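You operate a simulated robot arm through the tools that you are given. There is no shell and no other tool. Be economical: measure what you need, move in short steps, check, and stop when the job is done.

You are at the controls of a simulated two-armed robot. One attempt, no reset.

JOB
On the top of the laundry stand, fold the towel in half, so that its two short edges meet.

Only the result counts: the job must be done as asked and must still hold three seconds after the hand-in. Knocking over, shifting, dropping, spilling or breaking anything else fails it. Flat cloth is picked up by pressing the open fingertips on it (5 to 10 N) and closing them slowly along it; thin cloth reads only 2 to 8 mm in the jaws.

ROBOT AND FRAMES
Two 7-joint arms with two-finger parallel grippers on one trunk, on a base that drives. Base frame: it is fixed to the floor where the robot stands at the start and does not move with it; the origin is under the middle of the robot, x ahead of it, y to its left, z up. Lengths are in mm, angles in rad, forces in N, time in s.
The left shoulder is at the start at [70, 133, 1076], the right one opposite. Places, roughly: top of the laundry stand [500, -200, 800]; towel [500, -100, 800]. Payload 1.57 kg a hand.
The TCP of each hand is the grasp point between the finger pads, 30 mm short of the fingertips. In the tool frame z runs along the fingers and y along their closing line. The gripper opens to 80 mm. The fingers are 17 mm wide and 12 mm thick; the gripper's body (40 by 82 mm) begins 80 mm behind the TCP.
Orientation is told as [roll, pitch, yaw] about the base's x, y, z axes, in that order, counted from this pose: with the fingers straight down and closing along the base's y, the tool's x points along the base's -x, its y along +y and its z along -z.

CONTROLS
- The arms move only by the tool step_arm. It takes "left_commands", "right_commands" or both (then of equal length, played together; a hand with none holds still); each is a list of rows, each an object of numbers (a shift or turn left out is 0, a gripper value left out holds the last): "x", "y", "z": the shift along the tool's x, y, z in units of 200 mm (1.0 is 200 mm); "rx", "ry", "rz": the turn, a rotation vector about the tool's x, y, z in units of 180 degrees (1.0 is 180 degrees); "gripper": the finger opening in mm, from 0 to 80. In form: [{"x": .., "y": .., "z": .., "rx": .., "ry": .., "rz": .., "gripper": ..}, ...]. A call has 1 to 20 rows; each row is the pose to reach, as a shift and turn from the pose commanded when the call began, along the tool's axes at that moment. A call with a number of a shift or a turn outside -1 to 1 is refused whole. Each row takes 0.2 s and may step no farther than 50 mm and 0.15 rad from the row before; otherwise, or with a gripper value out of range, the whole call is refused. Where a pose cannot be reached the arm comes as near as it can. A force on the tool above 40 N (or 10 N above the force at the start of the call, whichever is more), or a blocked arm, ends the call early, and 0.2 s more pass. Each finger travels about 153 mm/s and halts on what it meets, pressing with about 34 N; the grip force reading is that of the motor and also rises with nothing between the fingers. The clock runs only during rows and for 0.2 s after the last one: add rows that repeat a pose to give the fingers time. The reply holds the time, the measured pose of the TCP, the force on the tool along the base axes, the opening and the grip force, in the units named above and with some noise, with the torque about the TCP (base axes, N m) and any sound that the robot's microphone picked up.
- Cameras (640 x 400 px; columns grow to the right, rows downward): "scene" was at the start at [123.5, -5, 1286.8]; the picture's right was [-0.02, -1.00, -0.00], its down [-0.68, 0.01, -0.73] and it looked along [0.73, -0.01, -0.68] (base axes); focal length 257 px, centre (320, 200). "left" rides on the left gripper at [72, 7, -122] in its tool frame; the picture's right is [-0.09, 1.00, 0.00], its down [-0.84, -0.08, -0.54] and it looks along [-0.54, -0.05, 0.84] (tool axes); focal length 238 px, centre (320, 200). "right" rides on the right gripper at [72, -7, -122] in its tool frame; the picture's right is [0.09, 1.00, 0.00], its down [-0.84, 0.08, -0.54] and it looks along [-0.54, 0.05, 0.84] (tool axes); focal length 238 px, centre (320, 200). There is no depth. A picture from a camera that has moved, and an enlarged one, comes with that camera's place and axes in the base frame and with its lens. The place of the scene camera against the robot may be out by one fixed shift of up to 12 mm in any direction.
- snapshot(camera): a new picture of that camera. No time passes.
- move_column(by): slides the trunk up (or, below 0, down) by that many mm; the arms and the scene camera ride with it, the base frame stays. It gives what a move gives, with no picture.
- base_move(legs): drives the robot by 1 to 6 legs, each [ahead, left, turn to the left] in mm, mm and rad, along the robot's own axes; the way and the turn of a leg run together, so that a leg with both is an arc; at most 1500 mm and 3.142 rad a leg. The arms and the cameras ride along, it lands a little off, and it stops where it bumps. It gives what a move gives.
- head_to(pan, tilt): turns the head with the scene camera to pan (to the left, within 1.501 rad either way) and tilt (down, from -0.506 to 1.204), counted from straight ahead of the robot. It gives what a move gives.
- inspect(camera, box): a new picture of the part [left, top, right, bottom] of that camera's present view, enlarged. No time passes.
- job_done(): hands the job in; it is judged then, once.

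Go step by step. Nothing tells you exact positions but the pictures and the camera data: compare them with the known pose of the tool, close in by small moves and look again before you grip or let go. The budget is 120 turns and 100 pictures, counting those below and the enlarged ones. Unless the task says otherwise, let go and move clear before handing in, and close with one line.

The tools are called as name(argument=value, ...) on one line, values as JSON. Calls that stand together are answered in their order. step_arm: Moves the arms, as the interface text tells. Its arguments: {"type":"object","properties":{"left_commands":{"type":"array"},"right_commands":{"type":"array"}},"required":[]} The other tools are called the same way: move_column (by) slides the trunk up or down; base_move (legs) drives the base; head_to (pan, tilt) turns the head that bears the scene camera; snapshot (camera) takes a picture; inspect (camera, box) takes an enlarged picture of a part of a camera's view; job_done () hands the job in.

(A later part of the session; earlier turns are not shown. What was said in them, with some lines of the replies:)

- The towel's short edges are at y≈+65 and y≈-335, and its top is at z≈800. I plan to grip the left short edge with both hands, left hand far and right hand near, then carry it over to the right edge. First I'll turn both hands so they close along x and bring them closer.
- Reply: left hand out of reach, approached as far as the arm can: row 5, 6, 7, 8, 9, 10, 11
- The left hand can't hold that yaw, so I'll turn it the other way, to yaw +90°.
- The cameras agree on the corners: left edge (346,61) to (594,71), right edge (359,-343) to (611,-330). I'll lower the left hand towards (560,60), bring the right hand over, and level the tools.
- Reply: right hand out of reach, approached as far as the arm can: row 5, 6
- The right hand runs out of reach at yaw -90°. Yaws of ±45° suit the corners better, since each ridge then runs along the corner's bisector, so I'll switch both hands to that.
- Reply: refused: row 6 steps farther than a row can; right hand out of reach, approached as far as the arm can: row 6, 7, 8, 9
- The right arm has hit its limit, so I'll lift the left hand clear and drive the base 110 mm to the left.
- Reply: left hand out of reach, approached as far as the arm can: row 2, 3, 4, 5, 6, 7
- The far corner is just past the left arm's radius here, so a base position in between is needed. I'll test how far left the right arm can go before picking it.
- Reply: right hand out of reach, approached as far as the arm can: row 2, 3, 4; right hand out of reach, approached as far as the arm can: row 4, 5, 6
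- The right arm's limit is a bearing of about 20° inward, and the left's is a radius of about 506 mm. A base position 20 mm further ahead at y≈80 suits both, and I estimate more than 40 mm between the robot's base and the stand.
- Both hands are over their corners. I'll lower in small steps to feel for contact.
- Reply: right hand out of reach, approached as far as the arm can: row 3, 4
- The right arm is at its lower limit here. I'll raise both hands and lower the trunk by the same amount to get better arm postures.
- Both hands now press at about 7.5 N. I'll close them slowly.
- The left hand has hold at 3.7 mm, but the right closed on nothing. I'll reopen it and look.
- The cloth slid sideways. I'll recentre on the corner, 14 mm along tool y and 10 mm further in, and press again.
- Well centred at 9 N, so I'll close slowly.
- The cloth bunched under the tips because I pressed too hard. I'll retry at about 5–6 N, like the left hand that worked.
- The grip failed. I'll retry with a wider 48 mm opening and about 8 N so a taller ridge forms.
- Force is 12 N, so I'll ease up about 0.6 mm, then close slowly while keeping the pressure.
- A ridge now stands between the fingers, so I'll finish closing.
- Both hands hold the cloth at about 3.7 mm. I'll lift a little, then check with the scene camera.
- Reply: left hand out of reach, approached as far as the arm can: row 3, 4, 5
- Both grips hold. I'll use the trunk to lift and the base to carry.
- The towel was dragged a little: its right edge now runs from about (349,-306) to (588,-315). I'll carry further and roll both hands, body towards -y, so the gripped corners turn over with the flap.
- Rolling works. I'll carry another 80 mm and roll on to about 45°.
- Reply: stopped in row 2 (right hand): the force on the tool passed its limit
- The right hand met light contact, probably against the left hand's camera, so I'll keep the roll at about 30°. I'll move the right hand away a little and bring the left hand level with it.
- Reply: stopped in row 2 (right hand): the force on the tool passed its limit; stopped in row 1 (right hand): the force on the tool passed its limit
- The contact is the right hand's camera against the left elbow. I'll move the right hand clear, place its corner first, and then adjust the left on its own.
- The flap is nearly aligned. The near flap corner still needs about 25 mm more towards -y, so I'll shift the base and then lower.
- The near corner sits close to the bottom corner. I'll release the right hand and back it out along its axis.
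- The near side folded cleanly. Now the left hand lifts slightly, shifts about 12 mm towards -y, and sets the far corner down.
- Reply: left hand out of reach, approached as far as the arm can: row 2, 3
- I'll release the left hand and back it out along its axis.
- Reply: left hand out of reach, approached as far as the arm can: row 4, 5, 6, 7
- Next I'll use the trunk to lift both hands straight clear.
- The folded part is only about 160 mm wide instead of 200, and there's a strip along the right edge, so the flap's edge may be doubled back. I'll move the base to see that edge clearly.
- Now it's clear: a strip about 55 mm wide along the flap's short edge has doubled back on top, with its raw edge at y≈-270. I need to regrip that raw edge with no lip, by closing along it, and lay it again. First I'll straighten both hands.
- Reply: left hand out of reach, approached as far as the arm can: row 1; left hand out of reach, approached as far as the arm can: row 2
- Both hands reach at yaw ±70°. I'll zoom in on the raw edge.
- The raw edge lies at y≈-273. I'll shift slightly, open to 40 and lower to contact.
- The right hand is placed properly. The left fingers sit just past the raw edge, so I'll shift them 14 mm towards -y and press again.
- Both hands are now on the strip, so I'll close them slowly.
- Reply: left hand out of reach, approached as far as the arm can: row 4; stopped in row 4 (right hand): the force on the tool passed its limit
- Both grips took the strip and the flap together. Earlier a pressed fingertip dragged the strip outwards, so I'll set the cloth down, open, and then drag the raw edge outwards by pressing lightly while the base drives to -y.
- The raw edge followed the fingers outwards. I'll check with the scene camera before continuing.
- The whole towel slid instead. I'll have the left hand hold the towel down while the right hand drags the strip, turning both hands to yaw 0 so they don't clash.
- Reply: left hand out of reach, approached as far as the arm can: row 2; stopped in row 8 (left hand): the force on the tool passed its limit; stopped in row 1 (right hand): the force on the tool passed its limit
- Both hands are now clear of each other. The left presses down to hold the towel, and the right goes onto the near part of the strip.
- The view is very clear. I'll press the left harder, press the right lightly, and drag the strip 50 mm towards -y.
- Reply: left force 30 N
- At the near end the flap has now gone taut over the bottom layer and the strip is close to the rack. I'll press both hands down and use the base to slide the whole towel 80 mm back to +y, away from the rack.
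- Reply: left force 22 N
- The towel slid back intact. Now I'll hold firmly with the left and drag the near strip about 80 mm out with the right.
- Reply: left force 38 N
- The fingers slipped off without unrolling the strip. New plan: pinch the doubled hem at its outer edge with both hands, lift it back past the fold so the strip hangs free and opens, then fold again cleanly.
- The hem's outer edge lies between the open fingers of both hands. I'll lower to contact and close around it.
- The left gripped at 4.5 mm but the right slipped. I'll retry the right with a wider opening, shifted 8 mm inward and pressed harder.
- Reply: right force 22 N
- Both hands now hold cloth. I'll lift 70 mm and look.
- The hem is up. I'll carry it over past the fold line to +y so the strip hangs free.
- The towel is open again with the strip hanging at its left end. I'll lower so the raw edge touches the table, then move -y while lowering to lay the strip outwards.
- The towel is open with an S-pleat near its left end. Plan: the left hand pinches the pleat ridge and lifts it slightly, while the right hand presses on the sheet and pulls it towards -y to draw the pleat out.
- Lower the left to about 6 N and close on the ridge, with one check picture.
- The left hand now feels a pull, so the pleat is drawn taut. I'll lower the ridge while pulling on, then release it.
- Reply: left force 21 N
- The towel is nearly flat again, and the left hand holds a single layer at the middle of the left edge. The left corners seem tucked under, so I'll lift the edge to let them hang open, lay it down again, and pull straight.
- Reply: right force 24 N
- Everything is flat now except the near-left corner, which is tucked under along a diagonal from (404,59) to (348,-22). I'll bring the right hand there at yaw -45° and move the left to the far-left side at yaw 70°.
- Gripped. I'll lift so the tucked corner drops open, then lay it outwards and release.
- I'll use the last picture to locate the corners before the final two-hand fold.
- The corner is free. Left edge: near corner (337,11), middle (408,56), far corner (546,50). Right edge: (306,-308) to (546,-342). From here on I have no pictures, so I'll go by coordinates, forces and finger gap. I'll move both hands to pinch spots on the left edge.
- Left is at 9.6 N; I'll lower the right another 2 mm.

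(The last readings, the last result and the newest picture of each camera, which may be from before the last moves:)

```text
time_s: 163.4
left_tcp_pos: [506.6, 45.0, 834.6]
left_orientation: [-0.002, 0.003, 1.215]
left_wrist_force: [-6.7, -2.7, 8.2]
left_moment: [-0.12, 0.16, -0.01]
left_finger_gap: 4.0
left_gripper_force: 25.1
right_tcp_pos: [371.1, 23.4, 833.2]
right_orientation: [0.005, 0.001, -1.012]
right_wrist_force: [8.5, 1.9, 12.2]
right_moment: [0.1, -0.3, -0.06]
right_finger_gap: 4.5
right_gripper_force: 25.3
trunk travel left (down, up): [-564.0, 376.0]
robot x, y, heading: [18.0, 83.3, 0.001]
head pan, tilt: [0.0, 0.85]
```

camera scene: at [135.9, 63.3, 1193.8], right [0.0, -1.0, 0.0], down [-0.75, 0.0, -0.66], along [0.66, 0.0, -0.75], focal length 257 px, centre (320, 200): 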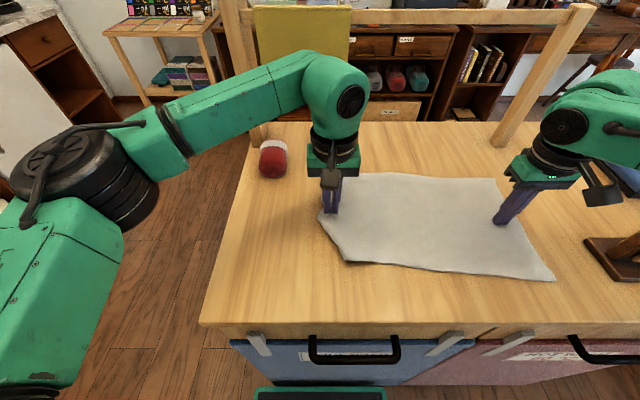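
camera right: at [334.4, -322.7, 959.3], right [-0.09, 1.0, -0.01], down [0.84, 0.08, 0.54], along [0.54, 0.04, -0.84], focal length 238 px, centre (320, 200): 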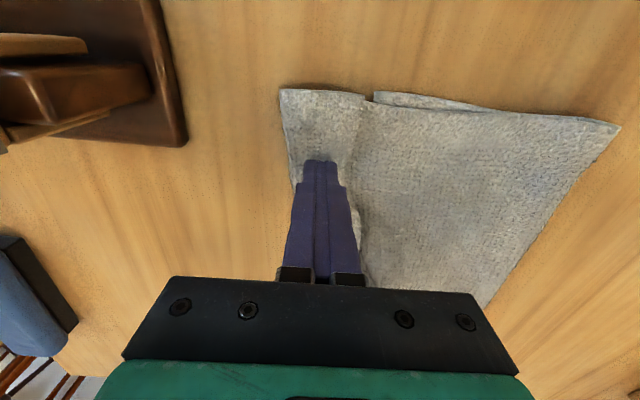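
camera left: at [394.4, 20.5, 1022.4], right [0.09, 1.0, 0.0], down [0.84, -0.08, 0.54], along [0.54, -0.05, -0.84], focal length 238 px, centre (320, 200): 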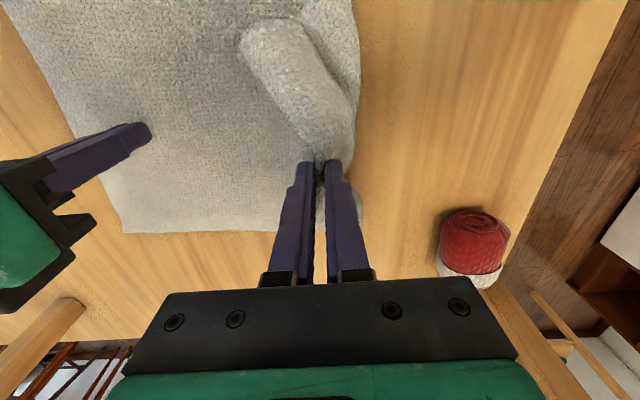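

Both hands grip a single layer, 4.0 and 4.5 mm. I'll lift with the trunk and carry towards -y with the base.

move_column(by=35)

base_move(legs=[[0, -60, 0]])

move_column(by=65)

base_move(legs=[[0, -100, 0], [0, -70, 0]])

step_arm(left_commands=[{"x": -0.107, "y": 0.04, "z": -0.01, "rx": -0.013, "ry": -0.0347}, {"x": -0.213, "y": 0.08, "z": -0.03, "rx": -0.026, "ry": -0.0694}, {"x": -0.32, "y": 0.119, "z": -0.06, "rx": -0.0387, "ry": -0.104}, {"x": -0.32, "y": 0.119, "z": -0.06, "rx": -0.0387, "ry": -0.104}], right_commands=[{"x": 0.097, "y": 0.06, "z": -0.01, "rx": -0.0197, "ry": 0.0313}, {"x": 0.193, "y": 0.12, "z": -0.03, "rx": -0.0393, "ry": 0.0627}, {"x": 0.29, "y": 0.181, "z": -0.06, "rx": -0.059, "ry": 0.094}, {"x": 0.29, "y": 0.181, "z": -0.06, "rx": -0.059, "ry": 0.094}])

```text
time_s: 164.2
left_tcp_pos: [509.6, 44.2, 868.8]
left_orientation: [0.0, 0.001, 1.218]
left_wrist_force: [-7.1, -0.7, -1.0]
left_moment: [0.01, 0.22, 0.02]
left_finger_gap: 3.8
left_gripper_force: 24.9
right_tcp_pos: [371.8, 21.8, 866.1]
right_orientation: [0.003, 0.001, -1.012]
right_wrist_force: [7.8, 1.6, -0.1]
right_moment: [0.07, -0.21, -0.04]
right_finger_gap: 4.6
right_gripper_force: 25.2
trunk travel left (down, up): [-599.0, 341.0]
robot x, y, heading: [15.9, 82.5, -0.004]
head pan, tilt: [0.0, 0.85]
```

```text
time_s: 165.1
left_tcp_pos: [507.9, -14.1, 869.1]
left_orientation: [-0.001, 0.001, 1.215]
left_wrist_force: [-6.5, -0.8, -0.6]
left_moment: [-0.02, 0.22, 0.08]
left_finger_gap: 3.6
left_gripper_force: 24.5
right_tcp_pos: [371.4, -37.0, 866.0]
right_orientation: [0.003, 0.001, -1.012]
right_wrist_force: [6.6, 1.3, -0.2]
right_moment: [0.03, -0.25, -0.06]
right_finger_gap: 4.6
right_gripper_force: 25.7
trunk travel left (down, up): [-599.0, 341.0]
robot x, y, heading: [20.6, 22.8, -0.005]
head pan, tilt: [0.0, 0.85]
```

```text
time_s: 166.2
left_tcp_pos: [508.6, -14.3, 934.7]
left_orientation: [0.001, 0.001, 1.217]
left_wrist_force: [-5.9, -1.2, -0.2]
left_moment: [-0.03, 0.19, 0.02]
left_finger_gap: 3.7
left_gripper_force: 25.0
right_tcp_pos: [371.3, -38.1, 931.7]
right_orientation: [0.003, 0.0, -1.011]
right_wrist_force: [6.3, 0.8, 0.3]
right_moment: [0.03, -0.2, -0.06]
right_finger_gap: 4.7
right_gripper_force: 24.7
trunk travel left (down, up): [-664.0, 276.0]
robot x, y, heading: [22.7, 20.6, -0.002]
head pan, tilt: [0.0, 0.85]
```

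```text
time_s: 167.9
left_tcp_pos: [508.2, -181.7, 934.4]
left_orientation: [0.001, 0.003, 1.216]
left_wrist_force: [-6.7, -1.5, -0.3]
left_moment: [0.01, 0.16, 0.03]
left_finger_gap: 3.7
left_gripper_force: 25.0
right_tcp_pos: [370.8, -205.5, 931.7]
right_orientation: [0.003, 0.0, -1.01]
right_wrist_force: [5.9, 0.6, -0.5]
right_moment: [-0.01, -0.21, -0.08]
right_finger_gap: 4.4
right_gripper_force: 25.4
trunk travel left (down, up): [-664.0, 276.0]
robot x, y, heading: [22.2, -149.2, 0.001]
head pan, tilt: [0.0, 0.85]
```

```text
time_s: 168.9
left_tcp_pos: [505.7, -113.8, 946.0]
left_orientation: [0.127, -0.327, 1.196]
left_wrist_force: [-4.2, -0.7, 0.0]
left_moment: [-0.03, 0.07, 0.08]
left_finger_gap: 3.6
left_gripper_force: 24.6
right_tcp_pos: [370.8, -136.4, 945.7]
right_orientation: [0.195, 0.294, -0.984]
right_wrist_force: [4.3, 1.1, -0.5]
right_moment: [-0.01, -0.05, -0.05]
right_finger_gap: 4.5
right_gripper_force: 24.7
trunk travel left (down, up): [-664.0, 276.0]
robot x, y, heading: [20.8, -146.6, -0.004]
head pan, tilt: [0.0, 0.85]
```

base_move(legs=[[0, -140, 0]])

move_column(by=-45)

base_move(legs=[[0, -43, 0]])

move_column(by=-50)

```text
time_s: 170.3
left_tcp_pos: [505.9, -254.4, 946.4]
left_orientation: [0.127, -0.323, 1.196]
left_wrist_force: [-4.1, 0.0, -0.1]
left_moment: [-0.02, 0.11, 0.04]
left_finger_gap: 3.7
left_gripper_force: 24.8
right_tcp_pos: [371.1, -277.6, 944.5]
right_orientation: [0.194, 0.293, -0.985]
right_wrist_force: [4.4, 1.1, 0.2]
right_moment: [-0.04, -0.07, -0.02]
right_finger_gap: 4.5
right_gripper_force: 25.2
trunk travel left (down, up): [-664.0, 276.0]
robot x, y, heading: [16.9, -285.3, -0.004]
head pan, tilt: [0.0, 0.85]
```

```text
time_s: 171.1
left_tcp_pos: [506.9, -255.1, 900.6]
left_orientation: [0.128, -0.323, 1.198]
left_wrist_force: [-3.5, 0.0, -0.6]
left_moment: [-0.03, 0.08, 0.03]
left_finger_gap: 3.9
left_gripper_force: 24.4
right_tcp_pos: [370.9, -278.2, 901.5]
right_orientation: [0.197, 0.293, -0.984]
right_wrist_force: [3.1, -0.2, 0.1]
right_moment: [-0.05, -0.08, -0.04]
right_finger_gap: 4.6
right_gripper_force: 25.3
trunk travel left (down, up): [-619.0, 321.0]
robot x, y, heading: [16.8, -288.0, -0.0]
head pan, tilt: [0.0, 0.85]
```

```text
time_s: 172.0
left_tcp_pos: [506.9, -297.6, 901.1]
left_orientation: [0.127, -0.323, 1.198]
left_wrist_force: [-4.6, -0.7, 0.2]
left_moment: [-0.02, 0.05, 0.04]
left_finger_gap: 4.0
left_gripper_force: 24.7
right_tcp_pos: [370.3, -320.5, 900.9]
right_orientation: [0.194, 0.294, -0.982]
right_wrist_force: [3.3, 0.5, -0.9]
right_moment: [-0.05, -0.06, -0.08]
right_finger_gap: 4.5
right_gripper_force: 24.6
trunk travel left (down, up): [-619.0, 321.0]
robot x, y, heading: [19.2, -330.7, -0.005]
head pan, tilt: [0.0, 0.85]
```

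```text
time_s: 173.0
left_tcp_pos: [505.9, -298.7, 851.8]
left_orientation: [0.129, -0.324, 1.197]
left_wrist_force: [-4.2, -0.5, 0.4]
left_moment: [-0.04, 0.07, 0.05]
left_finger_gap: 3.6
left_gripper_force: 24.3
right_tcp_pos: [370.3, -321.0, 850.5]
right_orientation: [0.195, 0.292, -0.982]
right_wrist_force: [3.7, 0.0, 0.4]
right_moment: [-0.03, -0.04, -0.08]
right_finger_gap: 4.6
right_gripper_force: 25.1
trunk travel left (down, up): [-569.0, 371.0]
robot x, y, heading: [22.3, -329.9, -0.006]
head pan, tilt: [0.0, 0.85]
```

move_column(by=-12)

step_arm(right_commands=[{"gripper": 8}, {"gripper": 14}, {"gripper": 20}, {"gripper": 20, "z": -0.04}, {"gripper": 20, "z": -0.15}, {"gripper": 20, "z": -0.3}, {"gripper": 20, "z": -0.45}, {"gripper": 20, "z": -0.5}])

```text
time_s: 173.6
left_tcp_pos: [505.6, -297.7, 841.2]
left_orientation: [0.125, -0.325, 1.196]
left_wrist_force: [-2.5, -1.6, 10.4]
left_moment: [-0.02, 0.05, 0.08]
left_finger_gap: 3.6
left_gripper_force: 24.4
right_tcp_pos: [370.5, -321.3, 840.6]
right_orientation: [0.197, 0.293, -0.982]
right_wrist_force: [5.3, 0.3, 1.4]
right_moment: [0.03, -0.1, -0.09]
right_finger_gap: 4.4
right_gripper_force: 24.8
trunk travel left (down, up): [-557.0, 383.0]
robot x, y, heading: [21.5, -327.5, -0.002]
head pan, tilt: [0.0, 0.85]
```

```text
time_s: 175.4
left_tcp_pos: [505.1, -297.6, 840.2]
left_orientation: [0.124, -0.325, 1.198]
left_wrist_force: [3.5, -1.2, 13.6]
left_moment: [-0.06, -0.16, -0.04]
left_finger_gap: 3.7
left_gripper_force: 23.8
right_tcp_pos: [370.0, -356.1, 931.7]
right_orientation: [0.199, 0.294, -0.983]
right_wrist_force: [0.2, 0.3, 0.1]
right_moment: [-0.02, -0.04, -0.04]
right_finger_gap: 20.0
right_gripper_force: 0.1
trunk travel left (down, up): [-557.0, 383.0]
robot x, y, heading: [21.0, -330.3, -0.002]
head pan, tilt: [0.0, 0.85]
```

step_arm(left_commands=[{}, {}, {"x": -0.019, "y": 0.007, "z": -0.056}, {"x": 0.04, "y": -0.015, "z": -0.079}, {"x": 0.1, "y": -0.037, "z": -0.102}, {"x": 0.157, "y": -0.058, "z": -0.124}, {"x": 0.17, "y": -0.063, "z": -0.09}, {"x": 0.174, "y": -0.064, "z": -0.075}, {"x": 0.174, "y": -0.064, "z": -0.075}], right_commands=[{"z": -0.15}, {"z": -0.3}, {"z": -0.4}, {"z": -0.4}, {"z": -0.4}, {"z": -0.4}, {"z": -0.4}, {"z": -0.4}, {"z": -0.4}])

```text
time_s: 177.4
left_tcp_pos: [506.4, -337.4, 839.7]
left_orientation: [0.125, -0.324, 1.197]
left_wrist_force: [0.7, -0.3, 4.0]
left_moment: [0.02, -0.07, -0.02]
left_finger_gap: 3.4
left_gripper_force: 23.7
right_tcp_pos: [369.1, -383.3, 1006.0]
right_orientation: [0.196, 0.294, -0.982]
right_wrist_force: [-0.3, -0.1, 0.5]
right_moment: [0.03, -0.02, 0.02]
right_finger_gap: 20.2
right_gripper_force: 0.0
trunk travel left (down, up): [-557.0, 383.0]
robot x, y, heading: [21.9, -330.6, -0.003]
head pan, tilt: [0.0, 0.85]
```

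The left is in place at y=-337. I'll release it and withdraw along its axis.

step_arm(left_commands=[{"gripper": 8}, {"gripper": 14}, {"gripper": 20}, {"gripper": 20, "z": -0.04}, {"gripper": 20, "z": -0.12}, {"gripper": 20, "z": -0.25}, {"gripper": 20, "z": -0.4}, {"gripper": 20, "z": -0.5}])

move_column(by=120)

snapshot(camera="scene")

```text
time_s: 179.2
left_tcp_pos: [502.8, -370.0, 934.2]
left_orientation: [0.126, -0.324, 1.196]
left_wrist_force: [0.2, -0.1, 0.2]
left_moment: [-0.01, -0.02, -0.01]
left_finger_gap: 20.2
left_gripper_force: 0.0
left hand out of reach, approached as far as the arm can: row 8
right_tcp_pos: [369.0, -381.5, 1006.5]
right_orientation: [0.194, 0.295, -0.983]
right_wrist_force: [1.3, -0.6, 0.0]
right_moment: [0.01, 0.01, 0.0]
right_finger_gap: 20.4
right_gripper_force: 0.0
trunk travel left (down, up): [-557.0, 383.0]
robot x, y, heading: [19.4, -327.2, -0.002]
head pan, tilt: [0.0, 0.85]
```

```text
time_s: 180.7
left_tcp_pos: [502.6, -368.8, 1053.3]
left_orientation: [0.122, -0.324, 1.199]
left_wrist_force: [-0.4, -0.3, 0.1]
left_moment: [-0.02, 0.0, 0.01]
left_finger_gap: 20.2
left_gripper_force: 0.1
right_tcp_pos: [368.6, -382.3, 1126.9]
right_orientation: [0.196, 0.293, -0.984]
right_wrist_force: [-0.7, 0.4, 0.1]
right_moment: [0.01, 0.02, 0.01]
right_finger_gap: 20.2
right_gripper_force: 0.1
trunk travel left (down, up): [-677.0, 263.0]
robot x, y, heading: [20.7, -331.3, -0.003]
head pan, tilt: [0.0, 0.85]
```

```text
refused: no pictures are left
```

I can't check any further: the pictures are used up, and both hands are open and well clear of the towel. I'm handing in.

job_done()

```text
The job is handed in.
```

I folded the towel in half and handed it in, but I ran out of pictures before the last fold, so I never saw the result. From the hand positions, the left short edge should lie within about 15–30 mm of the right one. A small curl at that edge or some skew at the near corner is possible.
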